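You operate a simulated robot arm through the tools that you are given. There is no shell and no other tool. Be economical: measure what you need, move in short steps, check, and stop when the job is done.

The job below is to be done with a simulated robot arm. You get a single attempt, and the scene is never put back.

Task
Slacken the teal box's strap, ratchet it tight again and seal it.
Fine: ratchet till the display says TIGHT; then arch back and strap lever open, the box left on the bed.

Only the result counts: the job must be done as asked and must still hold three seconds after the hand-in. Knocking over, shifting, dropping, spilling or breaking anything else fails it. Lids that push on must go on centred and level and be pressed home; caps that screw on are set level and turned clockwise until they are tight.

Robot
A 7-joint arm with a fingered hand on a trunk, on a base that drives. Base frame: it is fixed to the floor where the robot stands at the start and does not move with it; the origin is under the middle of the robot, x ahead of it, y to its left, z up; the surface under the hand at the start is at about z = 850. Readings come in mm, degrees, newtons and seconds.
Its first joint turns from -115.0 to 115.0 degrees. Places, roughly: green seal button [400, 200, 900]; plunger [600, -1100, 1100]; pusher [500, -1400, 1000]; ratchet lever [500, 100, 1000]; slack button [500, 200, 900]; strap arch [500, 400, 1000]; strap display [300, 200, 900]; strap lever [300, 500, 900]; yellow stop [400, 900, 800]. Payload 5 kg.
The TCP is the grasp point between the finger pads, 32 mm short of the fingertips. In the tool frame z runs along the fingers and y along their closing line. The gripper opens to 160 mm. The gripper's body begins 89 mm behind the TCP. The gripper is a hand of 4 fingers: y runs from the thumb to the fingers, the wrist lies at [0, 0, -267] in the tool frame, and closing takes about 1.5 s.
Orientation is that of the tool frame in the base frame, as a unit quaternion [x, y, z, w]. With the fingers straight down and closing along the base's y, the tool's x points along the base's -x, its y along +y and its z along -z.

Tools
- The arm moves only by the tool jog_arm. Its argument "motion" is a list that holds one entry, the list of rows, each a list of 6 numbers: the shift along the base's x, y, z in cm, then the turn, a rotation vector about the base's x, y, z in degrees. In form: [[[dx, dy, dz, wx, wy, wz], ...]]. A call has 1 to 12 rows; each row shifts and turns the commanded pose from where the row before left it. "claw" is the finger opening in cm, from 0 to 16, set as the call begins (left out, the last holds). Rows are played at 5 a second. More than 50 mm and 8.6 degrees between two rows, or a gripper value outside its range, and nothing of the call is played. Where a pose cannot be reached the arm comes as near as it can. A force on the tool above 80 N (or 10 N above the force at the start of the call, whichever is more), or a blocked arm, ends the call early, and 0.2 s more pass. Each finger travels about 45 mm/s and halts on what it meets, pressing with about 34 N; the grip force reading is that of the motor and also rises with nothing between the fingers. The clock runs only during rows and for 0.2 s after the last one: add rows that do not move to give the fingers time. It gives the time, the measured TCP pose, the force on the tool (base axes), the opening and the grip force at its end, in the units of the frame above (readings bear some noise), with the torque about the TCP (base axes, N m) and any sound that the robot's microphone picked up.
- Cameras (640 x 400 px; columns grow to the right, rows downward): "scene" is now at [23.2, 202.7, 1735.5]; the picture's right is [-0.00, -1.00, 0.00], its down [-0.69, 0.00, -0.72] and it looks along [0.72, -0.00, -0.69] (base axes); focal length 263 px, centre (320, 200). "wrist" rides on the gripper at [80, -4, -114] in the tool frame; the picture's right is [0.05, 1.00, 0.00], its down [-0.82, 0.04, -0.58] and it looks along [-0.58, 0.03, 0.82] (tool axes); focal length 265 px, centre (320, 200). There is no depth. A picture from a camera that has moved, and an enlarged one, comes with that camera's place and axes in the base frame and with its lens.
- snapshot(camera): a new picture of that camera. No time passes.
- raise_lower(by): slides the trunk up (or, below 0, down) by that many mm; the arm and the scene camera ride with it, the base frame stays. It gives what a move gives, with no picture.
- roll_base(legs): drives the robot by 1 to 6 legs, each [ahead, turn to the left] in mm and degrees, along the robot's own axes; the way and the turn of a leg run together, so that a leg with both is an arc; at most 1500 mm and 180 degrees a leg. The arm and the cameras ride along, it lands a little off, and it stops where it bumps. It gives what a move gives.
- hand_shape(shape): the hand has 4 fingers and takes this shape, open, in about a second: jaw (thumb against the fingers, like two jaws); tri (thumb and two fingers); tip (a fingertip pinch); poke (one finger out to press); point (the index stretched); flat (the hand flat); cup (the hand cupped); fist (a fist). The gripper value then closes the fingers along that shape, each until it touches; the sizes above hold for jaw. It gives what a move gives, with no picture.
- aim_head(pan, tilt): turns the head with the scene camera to pan (to the left, within 155 degrees either way) and tilt (down, from -29 to 69), counted from straight ahead of the robot. It gives what a move gives.
- enlarge(camera, box): a new picture of the part [left, top, right, bottom] of that camera's present view, enlarged. No time passes.
- job_done(): hands the job in; it is judged then, once.

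Go step by step. Nothing tells you exact positions but the pictures and the camera data: compare them with the known pose of the tool, close in by small moves and look again before you grip or let go. The budget is 120 turns and 82 pictures, counting those below and the enlarged ones. Unless the task says otherwise, let go and move clear before handing in, and close with one line.

The tools are called after "Request:" by a JSON object that holds its "api" and its "payload". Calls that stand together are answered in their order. jog_arm: Moves the arm, as the interface text tells. Its arguments: {"type":"object","properties":{"motion":{"type":"array"},"claw":{"type":"number"}},"required":["motion"]} The other tools are called the same way: raise_lower (by) slides the trunk up or down; hand_shape (shape) gives the hand a shape; roll_base (legs) drives the base; aim_head (pan, tilt) turns the head that bears the scene camera; snapshot (camera) takes a picture; enlarge (camera, box) takes an enlarged picture of a part of a camera's view; job_done () hands the job in.

At the start:

```text
t: 0.0
tool_pos: [697.9, 237.6, 1266.8]
orientation: [-0.001, 1.0, 0.0, 0.001]
force: [-0.6, -0.3, 0.0]
ft_torque: [-0.01, -0.02, -0.04]
gripper_width: 160.2
finger_force: 0.1
shape: jaw
trunk travel left (down, up): [-575.0, 415.0]
robot x, y, heading: [1.9, 1.4, 0.1]
head pan, tilt: [-0.1, 44.0]
```

scene: 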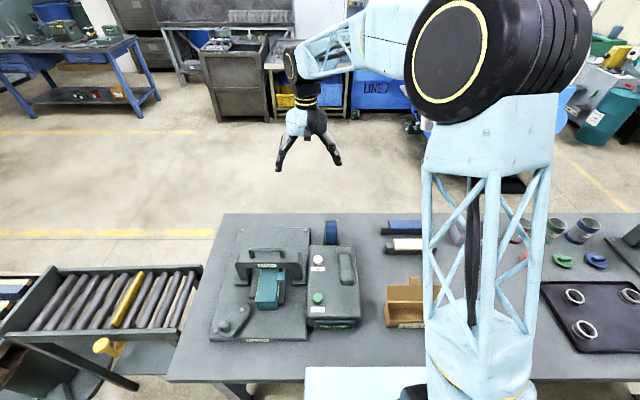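
wrist: 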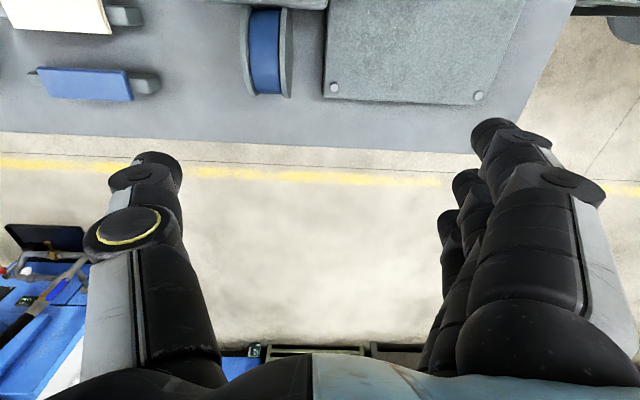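

I see the strapping station ahead: a bed with an arch over the teal box, a lever at its near left, and a control unit with buttons to its right. I'll enlarge that area to read the labels.

Request:
{"api": "enlarge", "payload": {"camera": "scene", "box": [200, 210, 380, 350]}}

Request:
{"api": "enlarge", "payload": {"camera": "scene", "box": [295, 235, 365, 335]}}

Request:
{"api": "enlarge", "payload": {"camera": "scene", "box": [205, 240, 305, 350]}}

```text
2.86 times, centred on (290, 280) of scene
camera zoom: at [23.2, 202.7, 1735.5], right [0.0, -1.0, 0.0], down [-0.69, 0.0, -0.72], along [0.72, 0.0, -0.69], focal length 753 px, centre (406, -29)
```

zoom: 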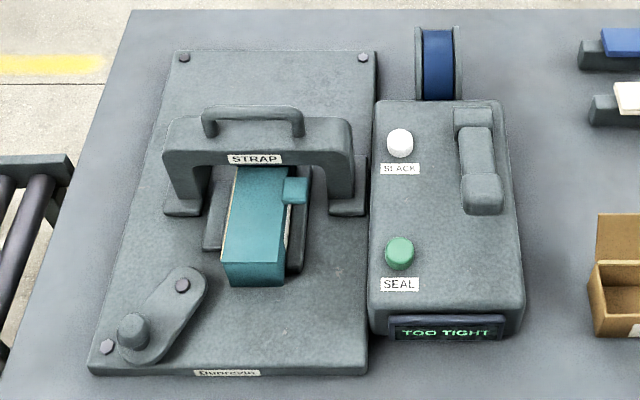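

```text
4.00 times, centred on (330, 285) of scene
camera zoom: at [23.2, 202.7, 1735.5], right [0.0, -1.0, 0.0], down [-0.69, 0.0, -0.72], along [0.72, 0.0, -0.69], focal length 1054 px, centre (280, -140)
```

zoom: 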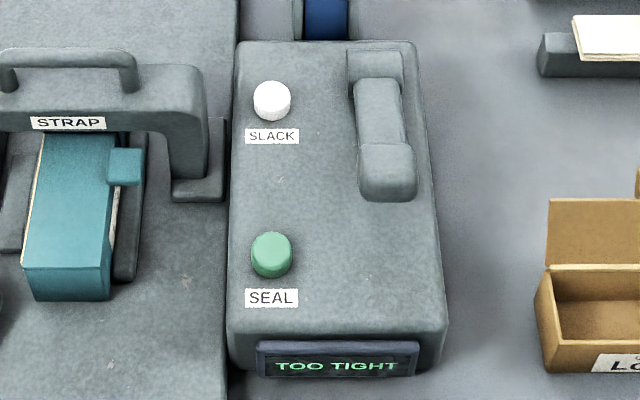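

```text
3.64 times, centred on (255, 295) of scene
camera zoom: at [23.2, 202.7, 1735.5], right [0.0, -1.0, 0.0], down [-0.69, 0.0, -0.72], along [0.72, 0.0, -0.69], focal length 958 px, centre (556, -146)
```

zoom: 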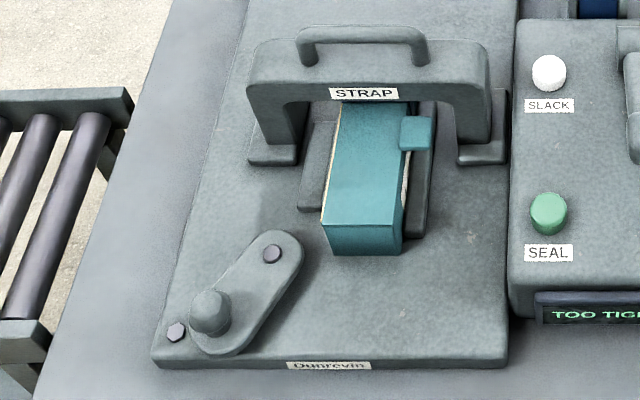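

The display reads TOO TIGHT, and the slack and seal buttons sit on the box to the right of the bed. I'll pull the arm back so the wrist camera sees the station from another place and I can get heights.

Request:
{"api": "jog_arm", "payload": {"motion": [[[-5, 0, 0, 0, 0, 0], [-5, 0, 0, 0, 0, 0], [-5, 0, 0, 0, 0, 0], [-5, 0, 0, 0, 0, 0], [-5, 0, 0, 0, 0, 0]]]}}

Request:
{"api": "snapshot", "payload": {"camera": "wrist"}}

Request:
{"api": "snapshot", "payload": {"camera": "scene"}}

```text
t: 1.2
tool_pos: [445.9, 236.8, 1264.3]
orientation: [0.0, 1.0, 0.0, 0.0]
force: [-0.6, 0.2, 0.6]
ft_torque: [-0.02, -0.02, -0.01]
gripper_width: 159.8
finger_force: 0.0
shape: jaw
trunk travel left (down, up): [-575.0, 415.0]
robot x, y, heading: [3.2, 2.5, 0.1]
head pan, tilt: [-0.1, 44.0]
```

```text
76 pictures are left
camera wrist: at [365.4, 232.0, 1378.8], right [-0.05, 1.0, 0.0], down [0.81, 0.04, 0.58], along [0.58, 0.03, -0.82], focal length 265 px, centre (320, 200)
```

wrist: 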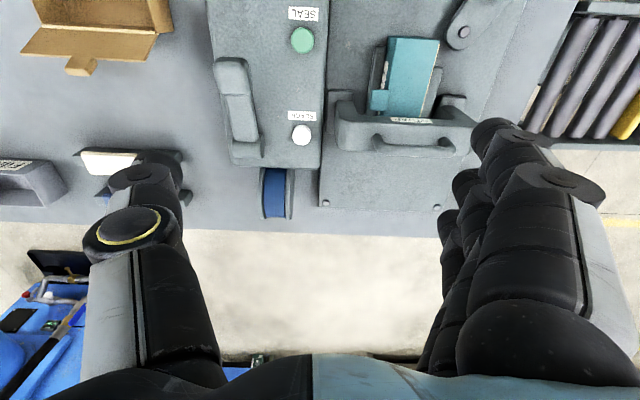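

```text
75 pictures are left
camera scene: at [21.8, 202.6, 1735.6], right [0.0, -1.0, 0.0], down [-0.69, 0.0, -0.72], along [0.72, 0.0, -0.69], focal length 263 px, centre (320, 200)
```

scene: 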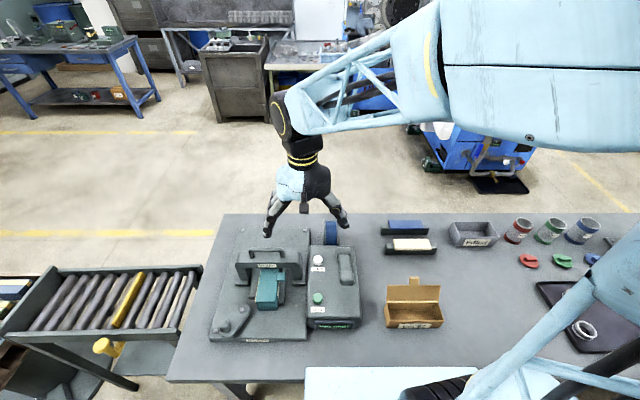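

Triangulating, the slack button is near (531, 210, 965), seal near (399, 210, 958), the ratchet handle's near end near (430, 124, 1020) and the arch handle near (528, 380, 1020). I'll take the poke shape and look at where the finger sits.

Request:
{"api": "hand_shape", "payload": {"shape": "poke"}}

Request:
{"api": "snapshot", "payload": {"camera": "wrist"}}

Request:
{"api": "enlarge", "payload": {"camera": "scene", "box": [240, 80, 368, 240]}}

```text
t: 2.1
tool_pos: [447.3, 235.4, 1263.7]
orientation: [0.001, 1.0, -0.002, 0.001]
force: [0.2, 0.0, -0.2]
ft_torque: [0.0, 0.01, 0.0]
gripper_width: 0.0
finger_force: 0.1
shape: poke
trunk travel left (down, up): [-575.0, 415.0]
robot x, y, heading: [0.6, 1.9, -0.2]
head pan, tilt: [-0.1, 44.0]
```

```text
74 pictures are left
camera wrist: at [367.5, 232.0, 1378.4], right [-0.05, 1.0, 0.0], down [0.81, 0.04, 0.58], along [0.58, 0.03, -0.82], focal length 265 px, centre (320, 200)
```

wrist: 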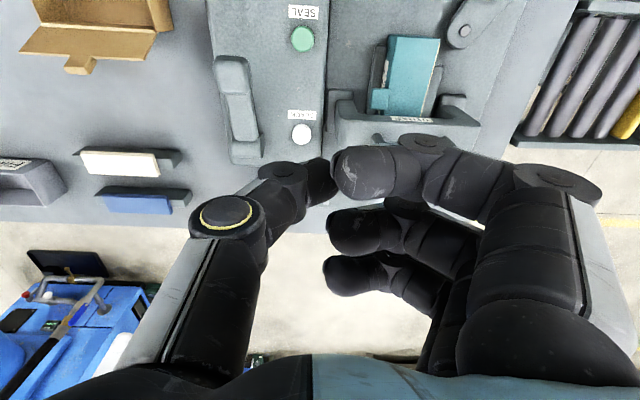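

```text
2.50 times, centred on (304, 160) of scene
camera zoom: at [23.2, 202.8, 1735.5], right [0.0, -1.0, 0.0], down [-0.69, 0.0, -0.72], along [0.72, 0.0, -0.69], focal length 659 px, centre (360, 300)
```

zoom: 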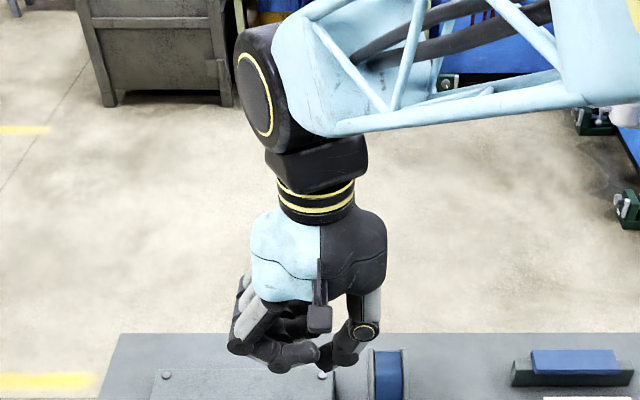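

In the poke shape the fingertips just meet around the middle, with no long finger standing out. I'll compare with the point shape.

Request:
{"api": "hand_shape", "payload": {"shape": "point"}}

Request:
{"api": "snapshot", "payload": {"camera": "wrist"}}

Request:
{"api": "enlarge", "payload": {"camera": "scene", "box": [240, 120, 368, 280]}}

```text
t: 3.0
tool_pos: [447.1, 236.9, 1264.7]
orientation: [0.0, 1.0, -0.001, 0.002]
force: [0.1, -0.2, 0.0]
ft_torque: [-0.02, 0.0, -0.02]
gripper_width: 152.1
finger_force: 0.0
shape: point
trunk travel left (down, up): [-575.0, 415.0]
robot x, y, heading: [-1.1, 2.1, 0.1]
head pan, tilt: [-0.1, 44.0]
```

```text
72 pictures are left
camera wrist: at [367.5, 232.0, 1378.4], right [-0.05, 1.0, 0.0], down [0.81, 0.04, 0.58], along [0.58, 0.03, -0.82], focal length 265 px, centre (320, 200)
```

wrist: 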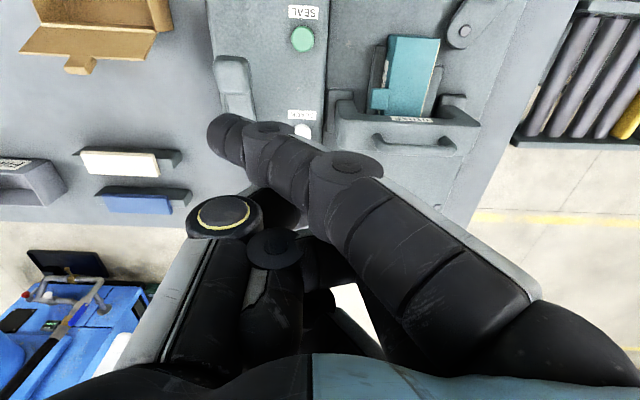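

```text
2.50 times, centred on (304, 200) of scene
camera zoom: at [23.1, 202.7, 1735.5], right [0.0, -1.0, 0.0], down [-0.69, 0.0, -0.72], along [0.72, 0.0, -0.69], focal length 659 px, centre (360, 200)
```

zoom: 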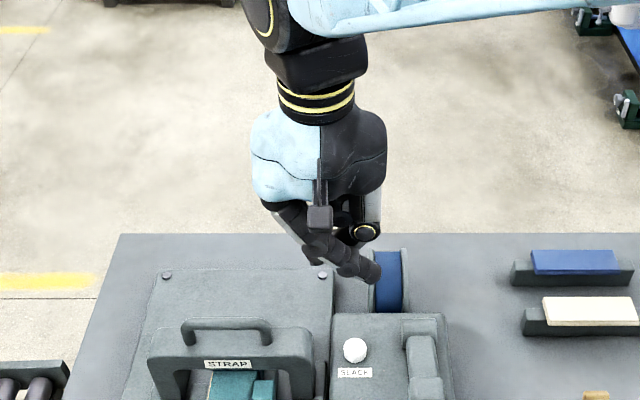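

The point shape slants the index off to the side, so it is awkward. A closed jaw has known geometry (tips 32 mm past the TCP), so I'll use that to press.

Request:
{"api": "hand_shape", "payload": {"shape": "jaw"}}

Request:
{"api": "jog_arm", "payload": {"motion": [[[4, -1.2, 0, 0, 0, 0], [4.4, -1.5, 0, 0, 0, 0], [0, 0, -5, 0, 0, 0], [0, 0, -5, 0, 0, 0], [0, 0, -4, 0, 0, 0], [0, 0, 0, 0, 0, 0], [0, 0, 0, 0, 0, 0], [0, 0, 0, 0, 0, 0], [0, 0, 0, 0, 0, 0]]], "claw": 0}}

Request:
{"api": "snapshot", "payload": {"camera": "wrist"}}

Request:
{"api": "enlarge", "payload": {"camera": "scene", "box": [220, 180, 380, 330]}}

```text
t: 3.9
tool_pos: [448.2, 236.4, 1264.4]
orientation: [-0.001, 1.0, -0.001, 0.002]
force: [0.7, 0.0, -0.3]
ft_torque: [0.03, 0.0, 0.03]
gripper_width: 160.1
finger_force: 0.0
shape: jaw
trunk travel left (down, up): [-575.0, 415.0]
robot x, y, heading: [-2.2, 2.2, 0.2]
head pan, tilt: [-0.1, 44.0]
```

```text
t: 5.9
tool_pos: [530.9, 211.0, 1125.3]
orientation: [0.0, 1.0, -0.001, 0.001]
force: [-0.2, 0.7, 0.3]
ft_torque: [-0.03, 0.01, 0.0]
gripper_width: 0.0
finger_force: 4.2
shape: jaw
trunk travel left (down, up): [-575.0, 415.0]
robot x, y, heading: [1.1, 2.4, -0.0]
head pan, tilt: [-0.1, 44.0]
```

```text
70 pictures are left
camera wrist: at [450.5, 207.4, 1238.6], right [-0.05, 1.0, 0.0], down [0.81, 0.04, 0.58], along [0.58, 0.03, -0.82], focal length 265 px, centre (320, 200)
```

wrist: 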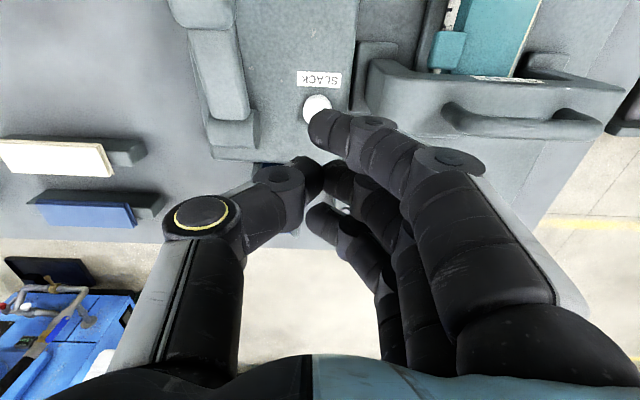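

```text
2.67 times, centred on (300, 255) of scene
camera zoom: at [23.0, 202.7, 1735.5], right [0.0, -1.0, 0.0], down [-0.69, 0.0, -0.72], along [0.72, 0.0, -0.69], focal length 702 px, centre (373, 53)
```

zoom: 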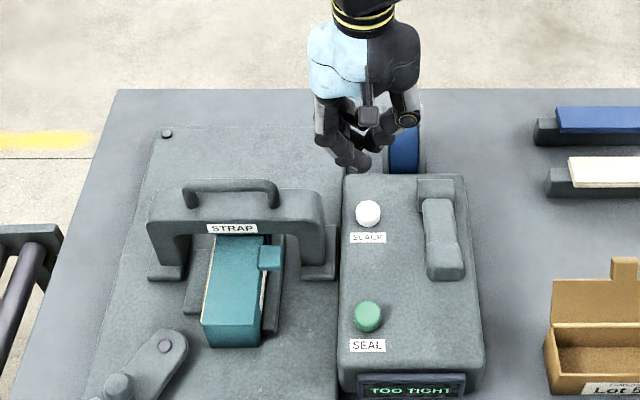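

The finger tips form a row along x with the middle one over the slack button. I'll come down to just above it, and then press in small steps.

Request:
{"api": "jog_arm", "payload": {"motion": [[[0, 0, -4, 0, 0, 0], [0, 0, -4, 0, 0, 0], [0, 0, -2.5, 0, 0, 0], [0, 0, 0, 0, 0, 0]]]}}

Request:
{"api": "snapshot", "payload": {"camera": "wrist"}}

Request:
{"api": "enlarge", "payload": {"camera": "scene", "box": [250, 200, 370, 330]}}

```text
t: 6.9
tool_pos: [530.5, 211.7, 1020.0]
orientation: [0.0, 1.0, -0.001, 0.0]
force: [0.7, 1.0, -0.2]
ft_torque: [-0.01, 0.05, -0.03]
gripper_width: 0.0
finger_force: 34.4
shape: jaw
trunk travel left (down, up): [-575.0, 415.0]
robot x, y, heading: [2.3, 3.1, 0.1]
head pan, tilt: [-0.1, 44.0]
```

```text
68 pictures are left
camera wrist: at [450.7, 207.2, 1132.8], right [-0.05, 1.0, 0.0], down [0.81, 0.04, 0.58], along [0.58, 0.03, -0.82], focal length 265 px, centre (320, 200)
```

wrist: 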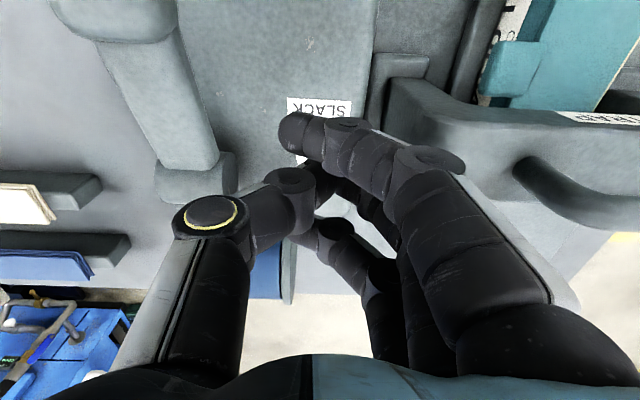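

```text
3.08 times, centred on (310, 265) of scene
camera zoom: at [23.2, 202.7, 1735.5], right [0.0, -1.0, 0.0], down [-0.69, 0.0, -0.72], along [0.72, 0.0, -0.69], focal length 810 px, centre (351, 0)
```

zoom: 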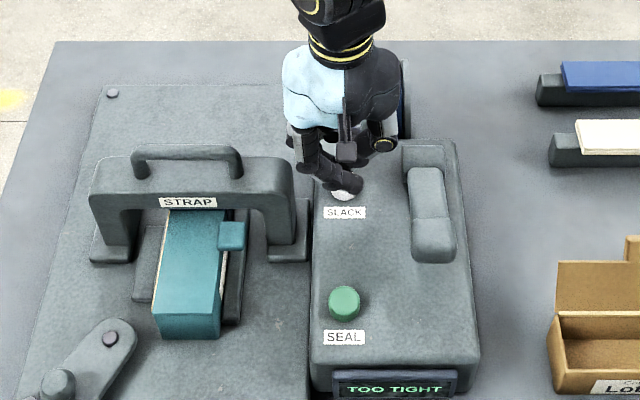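

The hand is now just above the slack button and clear of the arch. I'll step down gently to press.

Request:
{"api": "jog_arm", "payload": {"motion": [[[0, 0.5, -0.8, 0, 0, 0], [0, 0, -0.7, 0, 0, 0], [0, 0, -0.4, 0, 0, 0], [0, 0, -0.4, 0, 0, 0], [0, 0, -0.3, 0, 0, 0], [0, 0, 0, 0, 0, 0]]]}}

Request:
{"api": "enlarge", "payload": {"camera": "scene", "box": [250, 200, 370, 330]}}

```text
t: 8.3
tool_pos: [531.6, 216.3, 995.7]
orientation: [0.001, 1.0, -0.001, 0.0]
force: [0.0, -1.7, 3.0]
ft_torque: [0.15, 0.02, 0.05]
gripper_width: 0.0
finger_force: 34.0
shape: jaw
trunk travel left (down, up): [-575.0, 415.0]
robot x, y, heading: [-1.1, 3.2, -0.0]
head pan, tilt: [-0.1, 44.0]
```

```text
3.08 times, centred on (310, 265) of scene
camera zoom: at [23.0, 202.3, 1735.6], right [0.0, -1.0, 0.0], down [-0.69, 0.0, -0.72], along [0.72, 0.0, -0.69], focal length 810 px, centre (351, 0)
```

zoom: 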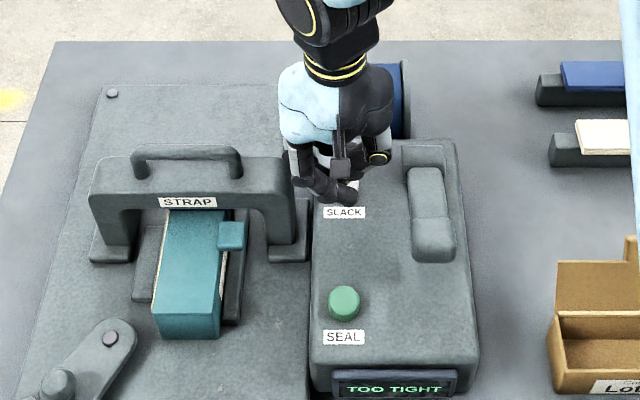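

There is a 3 N contact whose torque suggests it sits off to the left, perhaps on the arch. I'll look before pressing further.

Request:
{"api": "enlarge", "payload": {"camera": "scene", "box": [285, 220, 345, 280]}}

Request:
{"api": "snapshot", "payload": {"camera": "wrist"}}

```text
6.67 times, centred on (315, 250) of scene
camera zoom: at [23.0, 202.3, 1735.6], right [0.0, -1.0, 0.0], down [-0.69, 0.0, -0.72], along [0.72, 0.0, -0.69], focal length 1756 px, centre (353, -133)
```

zoom: 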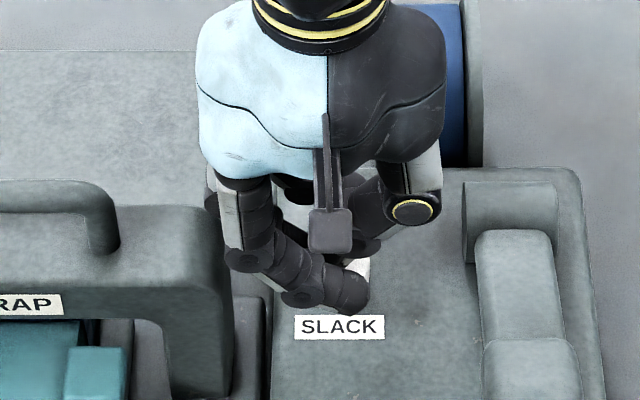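

```text
64 pictures are left
camera wrist: at [450.8, 212.3, 1108.0], right [-0.05, 1.0, 0.0], down [0.81, 0.04, 0.58], along [0.58, 0.03, -0.82], focal length 265 px, centre (320, 200)
```

wrist: 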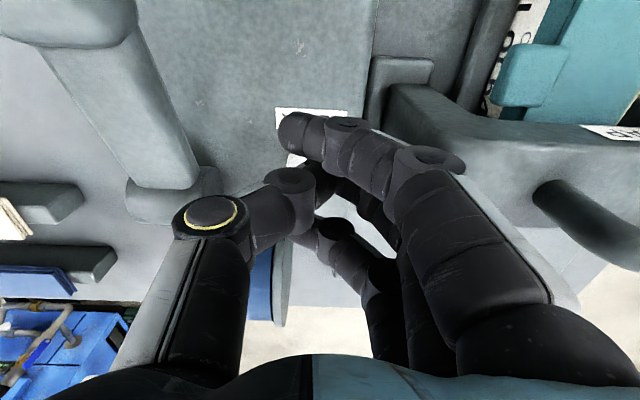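

The index knuckle is right against the arch's edge (y about 261), so that is probably the contact. I'll back up and tilt the hand 15° so the wrist leans right and the left knuckles rise clear.

Request:
{"api": "jog_arm", "payload": {"motion": [[[0, -0.5, 1.5, 0, 0, 0], [0, -0.3, 2, 0, 0, 0], [0, 0, 0, 8, 0, 0], [0, 0, 0, 8, 0, 0], [0, 0, -1, 0, 0, 0], [0, 0, 0, 0, 0, 0]]]}}

Request:
{"api": "enlarge", "payload": {"camera": "scene", "box": [285, 220, 345, 280]}}

Request:
{"api": "snapshot", "payload": {"camera": "wrist"}}

```text
t: 9.7
tool_pos: [531.9, 208.0, 1018.9]
orientation: [0.001, 0.99, 0.139, 0.001]
force: [0.1, -0.2, 0.6]
ft_torque: [0.04, 0.03, -0.01]
gripper_width: 0.1
finger_force: 34.3
shape: jaw
trunk travel left (down, up): [-575.0, 415.0]
robot x, y, heading: [0.0, 4.6, -0.3]
head pan, tilt: [-0.1, 44.0]
```

```text
6.67 times, centred on (315, 250) of scene
camera zoom: at [23.4, 201.0, 1735.7], right [0.0, -1.0, 0.0], down [-0.69, 0.0, -0.72], along [0.72, 0.0, -0.69], focal length 1756 px, centre (353, -133)
```

zoom: 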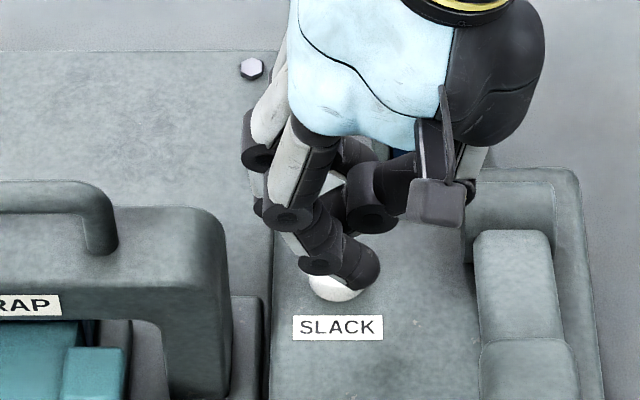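

```text
62 pictures are left
camera wrist: at [451.4, 171.4, 1127.5], right [-0.05, 0.96, 0.28], down [0.81, -0.12, 0.57], along [0.58, 0.25, -0.78], focal length 265 px, centre (320, 200)
```

wrist: 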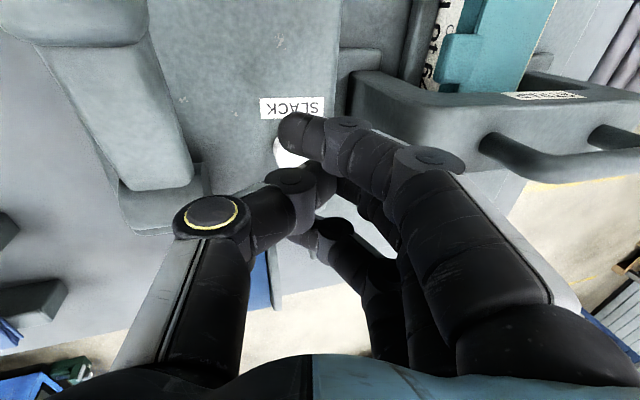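

Now the knuckles are well clear of the arch with the fingertips above the button. I'll step down to press.

Request:
{"api": "jog_arm", "payload": {"motion": [[[0, 0, -0.8, 0, 0, 0], [0, 0, -0.6, 0, 0, 0], [0, 0, -0.4, 0, 0, 0], [0, 0, -0.4, 0, 0, 0], [0, 0, -0.4, 0, 0, 0], [0, 0, 0, 0, 0, 0]]]}}

Request:
{"api": "enlarge", "payload": {"camera": "scene", "box": [280, 220, 370, 332]}}

```text
t: 11.1
tool_pos: [530.6, 207.6, 993.9]
orientation: [0.0, 0.99, 0.138, 0.0]
force: [-0.1, 0.4, 0.1]
ft_torque: [0.01, 0.03, 0.02]
gripper_width: 0.3
finger_force: 33.7
shape: jaw
trunk travel left (down, up): [-575.0, 415.0]
robot x, y, heading: [0.4, 0.0, 0.2]
head pan, tilt: [-0.1, 44.0]
```

```text
3.57 times, centred on (325, 276) of scene
camera zoom: at [23.2, 202.6, 1735.5], right [0.0, -1.0, 0.0], down [-0.69, 0.0, -0.72], along [0.72, 0.0, -0.69], focal length 941 px, centre (302, -71)
```

zoom: 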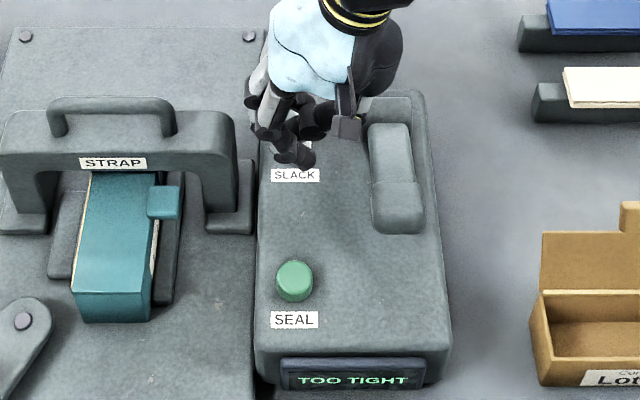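

No contact yet; I'll keep stepping down.

Request:
{"api": "jog_arm", "payload": {"motion": [[[0, 0, -0.4, 0, 0, 0], [0, 0, -0.3, 0, 0, 0], [0, 0, -0.3, 0, 0, 0], [0, 0, 0, 0, 0, 0]]]}}

Request:
{"api": "enlarge", "payload": {"camera": "scene", "box": [280, 220, 370, 332]}}

Request:
{"api": "snapshot", "payload": {"camera": "wrist"}}

```text
t: 12.1
tool_pos: [531.9, 208.2, 983.6]
orientation: [-0.001, 0.99, 0.139, 0.002]
force: [-0.5, -0.3, -0.1]
ft_torque: [-0.02, 0.0, -0.03]
gripper_width: 0.0
finger_force: 34.7
shape: jaw
trunk travel left (down, up): [-575.0, 415.0]
robot x, y, heading: [1.5, 2.7, -0.0]
head pan, tilt: [-0.1, 44.0]
```

```text
3.57 times, centred on (325, 276) of scene
camera zoom: at [23.2, 202.6, 1735.5], right [0.0, -1.0, 0.0], down [-0.69, 0.0, -0.72], along [0.72, 0.0, -0.69], focal length 941 px, centre (302, -71)
```

zoom: 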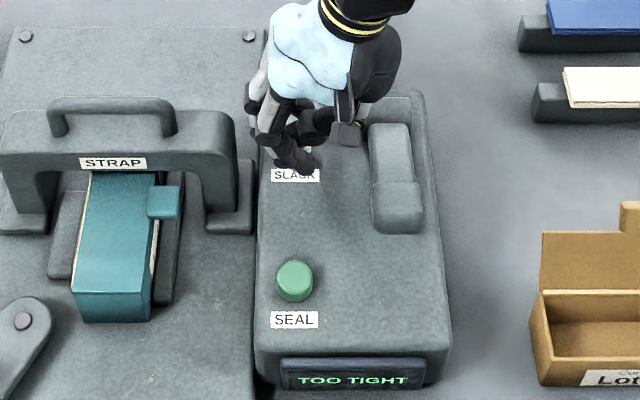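

```text
59 pictures are left
camera wrist: at [451.5, 172.6, 1092.4], right [-0.05, 0.96, 0.27], down [0.81, -0.12, 0.57], along [0.58, 0.25, -0.78], focal length 265 px, centre (320, 200)
```

wrist: 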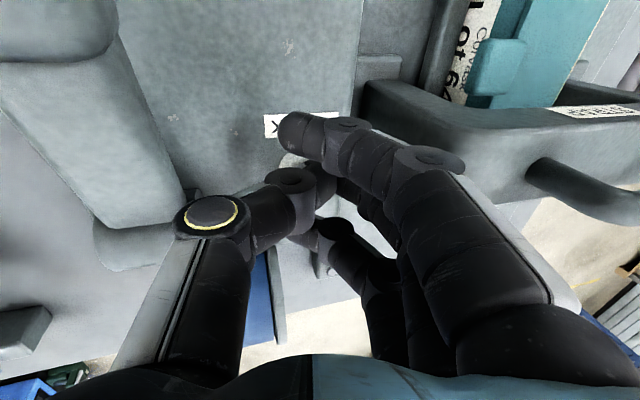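

Still nothing touched, so the button top is a little lower than my estimate. I'll continue in small steps.

Request:
{"api": "jog_arm", "payload": {"motion": [[[0, 0, -0.3, 0, 0, 0], [0, 0, -0.3, 0, 0, 0], [0, 0, 0, 0, 0, 0]]]}}

Request:
{"api": "enlarge", "payload": {"camera": "scene", "box": [295, 225, 365, 330]}}

```text
t: 12.9
tool_pos: [531.4, 208.1, 976.9]
orientation: [0.0, 0.99, 0.138, 0.001]
force: [0.5, 0.2, 1.8]
ft_torque: [0.01, -0.05, -0.02]
gripper_width: 0.0
finger_force: 33.8
shape: jaw
trunk travel left (down, up): [-575.0, 415.0]
robot x, y, heading: [-0.1, -0.9, -0.2]
head pan, tilt: [-0.1, 44.0]
heard: click
```

```text
3.81 times, centred on (330, 278) of scene
camera zoom: at [23.1, 202.5, 1735.5], right [0.0, -1.0, 0.0], down [-0.69, 0.0, -0.72], along [0.72, 0.0, -0.69], focal length 1004 px, centre (282, -95)
```

zoom: 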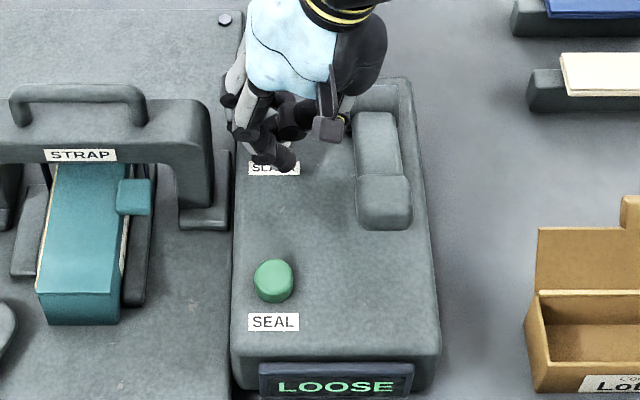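

Click, and the display now reads LOOSE. I'll rise clear, straighten the hand and look across at the ratchet lever from the side.

Request:
{"api": "jog_arm", "payload": {"motion": [[[0, 0, 2, 0, 0, 0], [0, 0, 4, 0, 0, 0], [0, 0, 4, -8, 0, 0], [-2, 0, 4, -8, 0, 0], [-4, 0, 0, 0, 0, 0], [-4, 0, 0, 0, 0, 0], [0, 0, 0, 0, 0, 0]]]}}

Request:
{"api": "snapshot", "payload": {"camera": "wrist"}}

Request:
{"api": "enlarge", "payload": {"camera": "scene", "box": [295, 225, 365, 330]}}

```text
t: 14.5
tool_pos: [429.8, 207.9, 1117.5]
orientation: [0.0, 1.0, -0.001, 0.001]
force: [-0.4, 0.0, 0.5]
ft_torque: [0.0, 0.0, -0.01]
gripper_width: 0.0
finger_force: 33.6
shape: jaw
trunk travel left (down, up): [-575.0, 415.0]
robot x, y, heading: [-2.4, -3.6, -0.1]
head pan, tilt: [-0.1, 44.0]
```

```text
57 pictures are left
camera wrist: at [350.8, 205.3, 1231.2], right [-0.05, 1.0, 0.0], down [0.81, 0.04, 0.58], along [0.58, 0.03, -0.82], focal length 265 px, centre (320, 200)
```

wrist: 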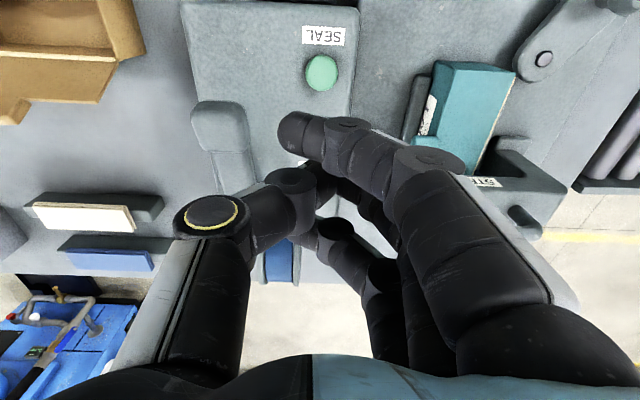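

```text
3.81 times, centred on (330, 278) of scene
camera zoom: at [23.2, 202.6, 1735.4], right [0.0, -1.0, 0.0], down [-0.69, 0.0, -0.72], along [0.72, 0.0, -0.69], focal length 1004 px, centre (282, -95)
```

zoom: 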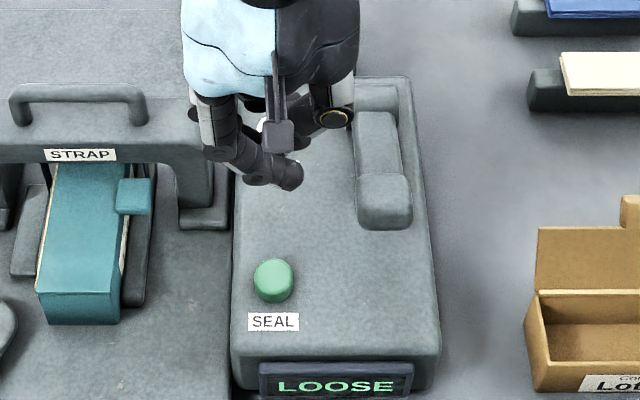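

The display reads LOOSE. The ratchet grip's near end comes out at about (431, 126, 1015), about 44 mm wide and raised above the case. I'll come above it with the jaw open and check.

Request:
{"api": "jog_arm", "payload": {"motion": [[[0, -4, 0, 0, 0, 0], [0, -4.2, 0, 0, 0, 0], [0, 0, -3, 0, 0, 0], [0, 0, 0, 0, 0, 0], [0, 0, 0, 0, 0, 0], [0, 0, 0, 0, 0, 0]]], "claw": 9}}

Request:
{"api": "snapshot", "payload": {"camera": "wrist"}}

Request:
{"api": "enlarge", "payload": {"camera": "scene", "box": [295, 205, 385, 330]}}

```text
t: 15.9
tool_pos: [431.5, 125.7, 1090.2]
orientation: [0.0, 1.0, -0.001, 0.001]
force: [-0.6, -0.1, -0.4]
ft_torque: [0.01, 0.01, 0.03]
gripper_width: 89.7
finger_force: 0.2
shape: jaw
trunk travel left (down, up): [-575.0, 415.0]
robot x, y, heading: [4.9, -0.1, -0.0]
head pan, tilt: [-0.1, 44.0]
```

```text
55 pictures are left
camera wrist: at [351.3, 121.4, 1202.8], right [-0.05, 1.0, 0.0], down [0.81, 0.04, 0.58], along [0.58, 0.03, -0.82], focal length 265 px, centre (320, 200)
```

wrist: 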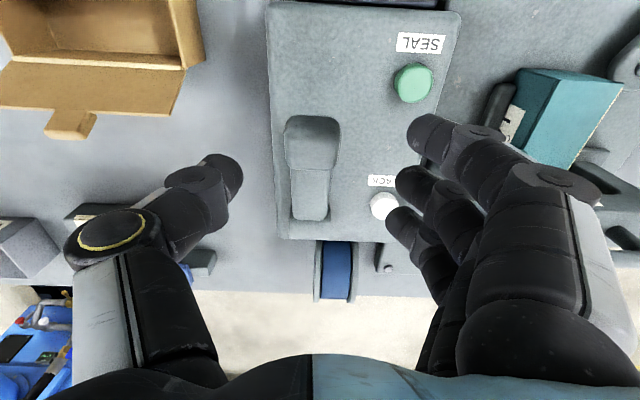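

```text
3.20 times, centred on (340, 268) of scene
camera zoom: at [23.4, 202.7, 1735.5], right [0.0, -1.0, 0.0], down [-0.69, 0.0, -0.72], along [0.72, 0.0, -0.69], focal length 843 px, centre (256, -16)
```

zoom: 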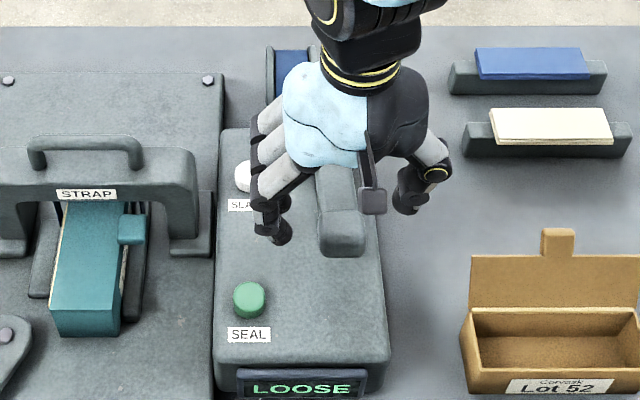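

The hand straddles the ratchet grip well, which lies near y = 121. I'll shift slightly, lower around it and close.

Request:
{"api": "jog_arm", "payload": {"motion": [[[0.8, -0.4, -2, 0, 0, 0], [0, 0, -2, 0, 0, 0], [0, 0, -2, 0, 0, 0], [0, 0, -2, 0, 0, 0], [0, 0, 0, 0, 0, 0]]]}}

Request:
{"api": "snapshot", "payload": {"camera": "wrist"}}

Request:
{"api": "enlarge", "payload": {"camera": "scene", "box": [295, 215, 375, 330]}}

```text
t: 17.1
tool_pos: [438.8, 122.5, 1009.6]
orientation: [0.0, 1.0, -0.001, 0.0]
force: [-0.6, -0.2, -1.4]
ft_torque: [0.02, -0.03, 0.0]
gripper_width: 89.6
finger_force: 0.1
shape: jaw
trunk travel left (down, up): [-575.0, 415.0]
robot x, y, heading: [0.2, 2.2, 0.2]
head pan, tilt: [-0.1, 44.0]
```

```text
53 pictures are left
camera wrist: at [358.9, 118.1, 1122.3], right [-0.05, 1.0, 0.0], down [0.81, 0.04, 0.58], along [0.58, 0.03, -0.82], focal length 265 px, centre (320, 200)
```

wrist: 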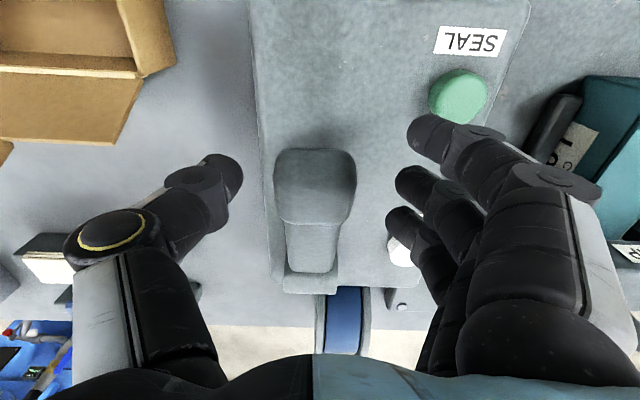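

```text
3.48 times, centred on (335, 272) of scene
camera zoom: at [23.0, 202.6, 1735.5], right [0.0, -1.0, 0.0], down [-0.69, 0.0, -0.72], along [0.72, 0.0, -0.69], focal length 916 px, centre (268, -52)
```

zoom: 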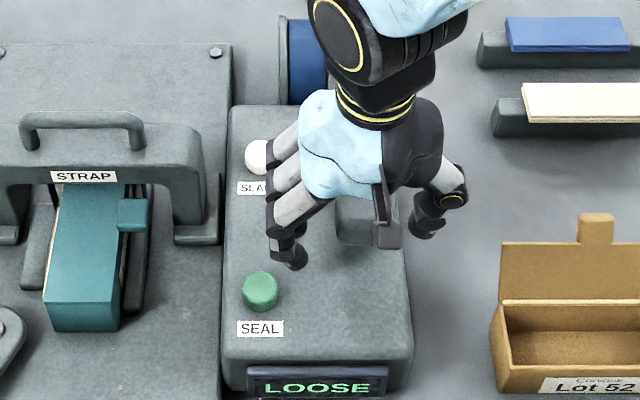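

The grip's top centre is now measured at (437, 119, 997). I'll lower 15 mm more, and close on it.

Request:
{"api": "jog_arm", "payload": {"motion": [[[0, -0.3, -1.5, 0, 0, 0], [0, 0, 0, 0, 0, 0]]]}}

Request:
{"api": "jog_arm", "payload": {"motion": [[[0, 0, 0, 0, 0, 0], [0, 0, 0, 0, 0, 0], [0, 0, 0, 0, 0, 0], [0, 0, 0, 0, 0, 0], [0, 0, 0, 0, 0, 0]]], "claw": 3}}

Request:
{"api": "snapshot", "payload": {"camera": "wrist"}}

```text
t: 17.7
tool_pos: [439.5, 118.8, 994.3]
orientation: [0.0, 1.0, -0.001, 0.0]
force: [0.2, -0.7, 0.3]
ft_torque: [0.0, -0.03, -0.01]
gripper_width: 89.5
finger_force: 0.1
shape: jaw
trunk travel left (down, up): [-575.0, 415.0]
robot x, y, heading: [2.6, -1.8, -0.1]
head pan, tilt: [-0.1, 44.0]
```

```text
t: 18.9
tool_pos: [438.8, 119.0, 992.0]
orientation: [0.0, 1.0, -0.001, 0.0]
force: [-2.2, -0.7, -7.2]
ft_torque: [0.03, -0.11, 0.36]
gripper_width: 31.9
finger_force: 34.0
shape: jaw
trunk travel left (down, up): [-575.0, 415.0]
robot x, y, heading: [-0.9, -0.9, -0.3]
head pan, tilt: [-0.1, 44.0]
```

```text
51 pictures are left
camera wrist: at [358.8, 114.7, 1106.2], right [-0.05, 1.0, 0.0], down [0.82, 0.04, 0.58], along [0.58, 0.03, -0.82], focal length 265 px, centre (320, 200)
```

wrist: 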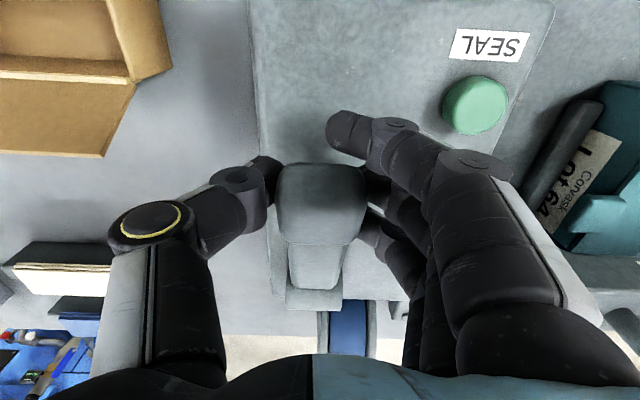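

The grip is held (32 mm). I'll try lifting it a little along its arc and watch the force and display.

Request:
{"api": "jog_arm", "payload": {"motion": [[[0.1, 0, 0.6, 0, 3, 0], [0.15, 0, 0.6, 0, 3, 0], [0.2, 0, 0.6, 0, 3, 0], [0.2, 0, 0.6, 0, 3, 0], [0, 0, 0, 0, 0, 0]]]}}

Request:
{"api": "enlarge", "payload": {"camera": "scene", "box": [295, 215, 375, 330]}}

Request:
{"api": "snapshot", "payload": {"camera": "wrist"}}

```text
t: 20.1
tool_pos: [447.5, 119.1, 1016.2]
orientation: [0.0, 0.994, -0.001, -0.106]
force: [-12.9, -8.5, -42.3]
ft_torque: [0.02, 0.16, 0.2]
gripper_width: 27.6
finger_force: 33.6
shape: jaw
trunk travel left (down, up): [-575.0, 415.0]
robot x, y, heading: [-1.8, 1.2, -0.4]
head pan, tilt: [-0.1, 44.0]
```

```text
3.48 times, centred on (335, 272) of scene
camera zoom: at [23.9, 202.3, 1735.4], right [0.0, -1.0, 0.0], down [-0.69, 0.0, -0.72], along [0.72, 0.0, -0.69], focal length 916 px, centre (268, -52)
```

zoom: 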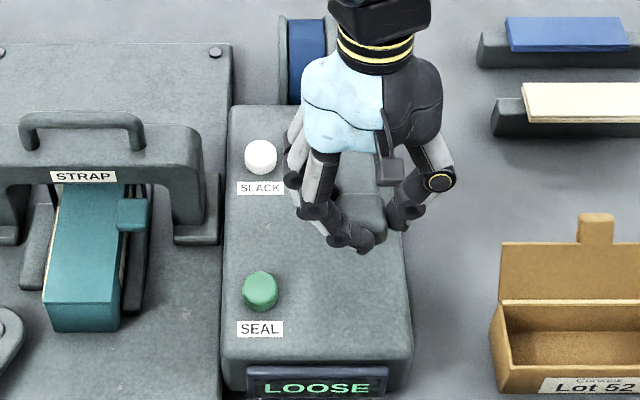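

```text
49 pictures are left
camera wrist: at [392.5, 114.6, 1144.9], right [-0.05, 1.0, 0.01], down [0.92, 0.04, 0.39], along [0.39, 0.03, -0.92], focal length 265 px, centre (320, 200)
```

wrist: 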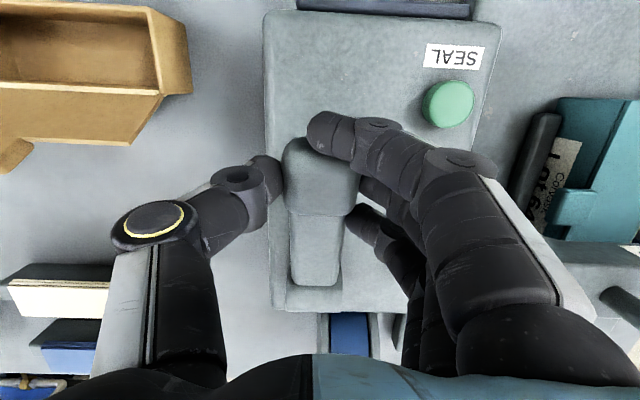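

Lifting meets over 40 N and the fingers slip while the lever stays, so it probably pumps downward. I'll let go, rise, close the fingers and press on top of it instead.

Request:
{"api": "jog_arm", "payload": {"motion": [[[0, 0, -0.5, 0, 0, 0], [0, 0, 0, 0, 0, 0], [0, 0, 0, 0, 0, 0], [0, 0, 2, 0, -3, 0], [0, 0, 2, 0, -3, 0], [0, 0, 2, 0, -6, 0], [0, 0, 0, 0, 0, 0]]], "claw": 9}}

Request:
{"api": "jog_arm", "payload": {"motion": [[[0, 0, 0, 0, 0, 0], [0, 0, 0, 0, 0, 0], [0, 0, 0, 0, 0, 0], [0, 0, 0, 0, 0, 0], [0, 0, 0, 0, 0, 0], [0, 0, 0, 0, 0, 0]]], "claw": 0}}

Request:
{"api": "snapshot", "payload": {"camera": "wrist"}}

Request:
{"api": "enlarge", "payload": {"camera": "scene", "box": [295, 215, 375, 330]}}

```text
t: 21.7
tool_pos: [447.5, 118.0, 1072.4]
orientation: [0.001, 1.0, -0.002, 0.0]
force: [-0.2, -0.8, 0.3]
ft_torque: [0.0, -0.01, 0.0]
gripper_width: 89.1
finger_force: 0.1
shape: jaw
trunk travel left (down, up): [-575.0, 415.0]
robot x, y, heading: [1.0, -2.5, 0.1]
head pan, tilt: [-0.1, 44.0]
```

```text
t: 23.1
tool_pos: [445.8, 117.0, 1072.5]
orientation: [0.0, 1.0, -0.001, 0.001]
force: [0.4, -0.6, 0.2]
ft_torque: [-0.01, 0.0, -0.01]
gripper_width: 0.0
finger_force: 27.2
shape: jaw
trunk travel left (down, up): [-575.0, 415.0]
robot x, y, heading: [-2.9, 1.5, 0.3]
head pan, tilt: [-0.1, 44.0]
```

```text
48 pictures are left
camera wrist: at [366.7, 114.2, 1186.4], right [-0.05, 1.0, 0.0], down [0.81, 0.04, 0.58], along [0.58, 0.03, -0.82], focal length 265 px, centre (320, 200)
```

wrist: 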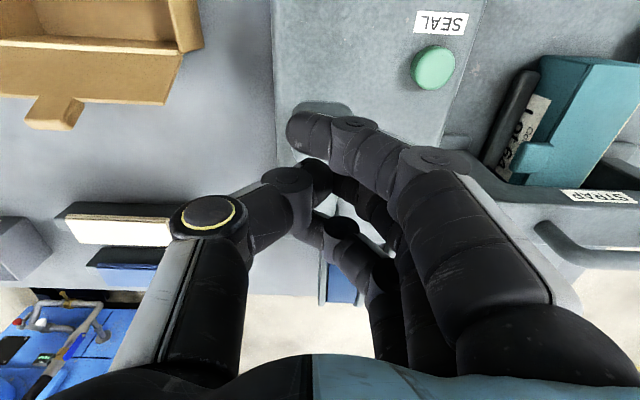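

```text
3.48 times, centred on (335, 272) of scene
camera zoom: at [23.1, 202.6, 1735.5], right [0.0, -1.0, 0.0], down [-0.69, 0.0, -0.72], along [0.72, 0.0, -0.69], focal length 916 px, centre (268, -52)
```

zoom: 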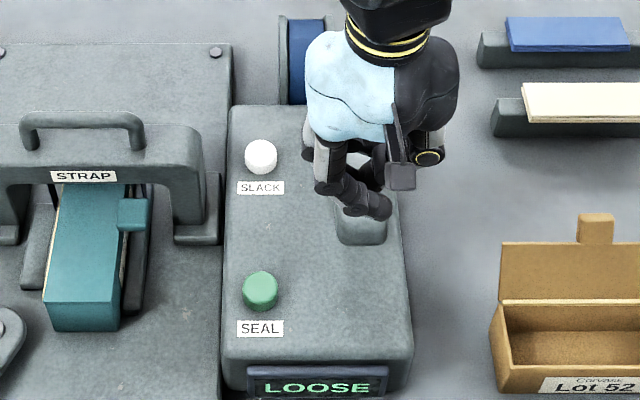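

The fingertips are over the grip. I'll come down onto it and press in steps.

Request:
{"api": "jog_arm", "payload": {"motion": [[[0, 1, -2, 0, 0, 0], [0, 0, -1.6, 0, 0, 0], [0, 0, -0.6, 0, 0, 0], [0, 0, -0.6, 0, 0, 0], [0, 0, -0.6, 0, 0, 0], [0, 0, 0, 0, 0, 0]]]}}

Request:
{"api": "enlarge", "payload": {"camera": "scene", "box": [295, 215, 375, 330]}}

```text
t: 24.5
tool_pos: [446.8, 128.8, 1018.3]
orientation: [0.0, 1.0, 0.0, 0.001]
force: [-0.1, 0.6, 2.3]
ft_torque: [0.05, 0.06, 0.03]
gripper_width: 0.1
finger_force: 34.1
shape: jaw
trunk travel left (down, up): [-575.0, 415.0]
robot x, y, heading: [-1.7, -3.2, -0.1]
head pan, tilt: [-0.1, 44.0]
```

```text
3.48 times, centred on (335, 272) of scene
camera zoom: at [23.0, 202.6, 1735.5], right [0.0, -1.0, 0.0], down [-0.69, 0.0, -0.72], along [0.72, 0.0, -0.69], focal length 916 px, centre (268, -52)
```

zoom: 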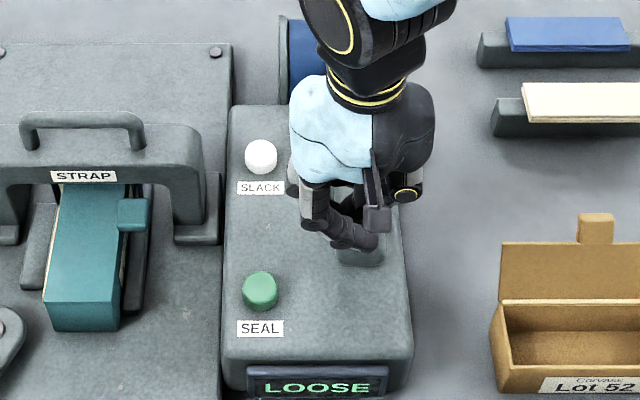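

Contact has begun at 2 N, on top of the grip. I'll press further down.

Request:
{"api": "jog_arm", "payload": {"motion": [[[0, 0, -0.5, 0, 0, 0], [0, 0, -0.5, 0, 0, 0], [0, 0, -0.5, 0, 0, 0], [0, 0, -0.5, 0, 0, 0], [0, 0, 0, 0, 0, 0]]]}}

Request:
{"api": "enlarge", "payload": {"camera": "scene", "box": [295, 215, 375, 330]}}

```text
t: 25.5
tool_pos: [446.0, 128.2, 1003.6]
orientation: [-0.001, 1.0, 0.0, 0.006]
force: [-14.6, -3.6, 70.4]
ft_torque: [0.66, 0.54, 0.16]
gripper_width: 0.0
finger_force: 33.8
shape: jaw
trunk travel left (down, up): [-575.0, 415.0]
robot x, y, heading: [-4.1, -2.2, -0.2]
head pan, tilt: [-0.1, 44.0]
stopped in row 5: the force on the tool passed its limit at 87 N (the readings are from after the stop); the commanded pose is now the measured one
```

```text
3.48 times, centred on (335, 272) of scene
camera zoom: at [17.8, 201.3, 1736.4], right [0.0, -1.0, 0.0], down [-0.69, 0.0, -0.72], along [0.72, 0.0, -0.69], focal length 916 px, centre (268, -52)
```

zoom: 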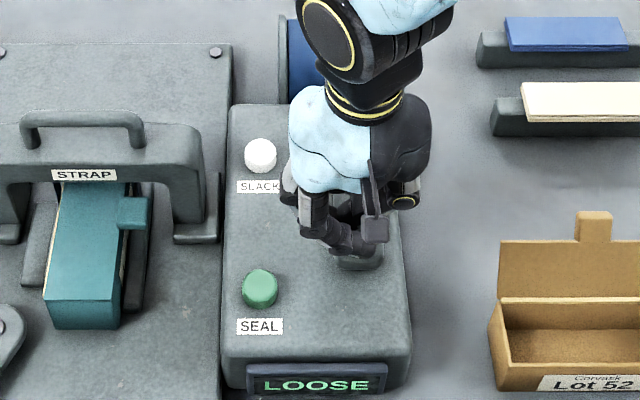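

It is solid downward, so the lever does swing up and simply needs a firmer hold: its top is at z ≈ 986 and my first grip only had the very tips on it. I'll rise, open, and grip deeper with two fingers on the grip.

Request:
{"api": "jog_arm", "payload": {"motion": [[[0, 0, 2, 0, 0, 0], [0, 0, 4, 0, 0, 0], [0.6, -0.5, 1, 0, 0, 0], [0.6, -0.4, 0, 0, 0, 0], [0, 0, 0, 0, 0, 0], [0, 0, 0, 0, 0, 0], [0, 0, -4, 0, 0, 0], [0, 0, -4, 0, 0, 0], [0, 0, -1.5, 0, 0, 0], [0, 0, 0, 0, 0, 0]]], "claw": 9}}

Request:
{"api": "snapshot", "payload": {"camera": "wrist"}}

```text
t: 27.7
tool_pos: [459.4, 119.2, 975.3]
orientation: [0.0, 1.0, 0.0, 0.004]
force: [-0.5, 0.2, -0.7]
ft_torque: [0.04, 0.0, -0.03]
gripper_width: 89.6
finger_force: 0.1
shape: jaw
trunk travel left (down, up): [-575.0, 415.0]
robot x, y, heading: [-0.4, 0.9, 0.1]
head pan, tilt: [-0.1, 44.0]
```

```text
44 pictures are left
camera wrist: at [379.4, 115.4, 1088.0], right [-0.05, 1.0, 0.0], down [0.81, 0.04, 0.58], along [0.58, 0.03, -0.81], focal length 265 px, centre (320, 200)
```

wrist: 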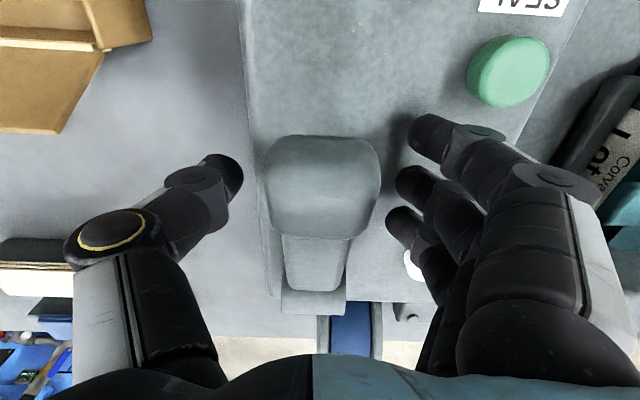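

The fingers straddle the grip with index and middle beside it. I'll close and lift gently along the arc.

Request:
{"api": "jog_arm", "payload": {"motion": [[[0, 0, 0, 0, 0, 0], [0, 0, 0, 0, 0, 0], [0, 0, 0, 0, 0, 0], [0, 0, 0, 0, 0, 0], [0, 0, 0, 0, 0, 0]]], "claw": 0}}

Request:
{"api": "snapshot", "payload": {"camera": "wrist"}}

```text
t: 28.9
tool_pos: [461.0, 120.7, 974.8]
orientation: [-0.001, 1.0, 0.0, 0.002]
force: [0.4, 0.7, -7.1]
ft_torque: [0.02, 0.0, 0.01]
gripper_width: 20.0
finger_force: 18.5
shape: jaw
trunk travel left (down, up): [-575.0, 415.0]
robot x, y, heading: [0.8, 0.6, 0.1]
head pan, tilt: [-0.1, 44.0]
```

```text
43 pictures are left
camera wrist: at [379.5, 115.5, 1087.9], right [-0.05, 1.0, 0.0], down [0.81, 0.04, 0.58], along [0.58, 0.03, -0.81], focal length 265 px, centre (320, 200)
```

wrist: 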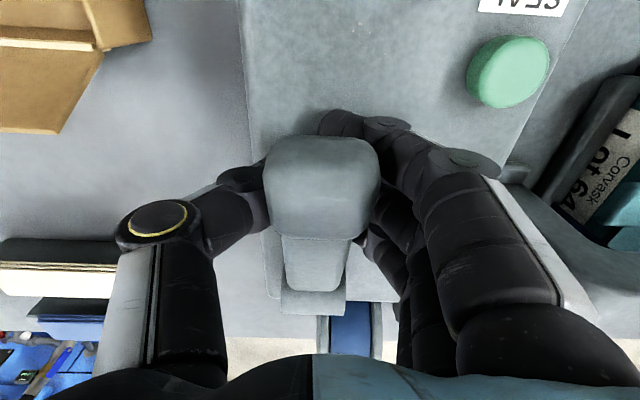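

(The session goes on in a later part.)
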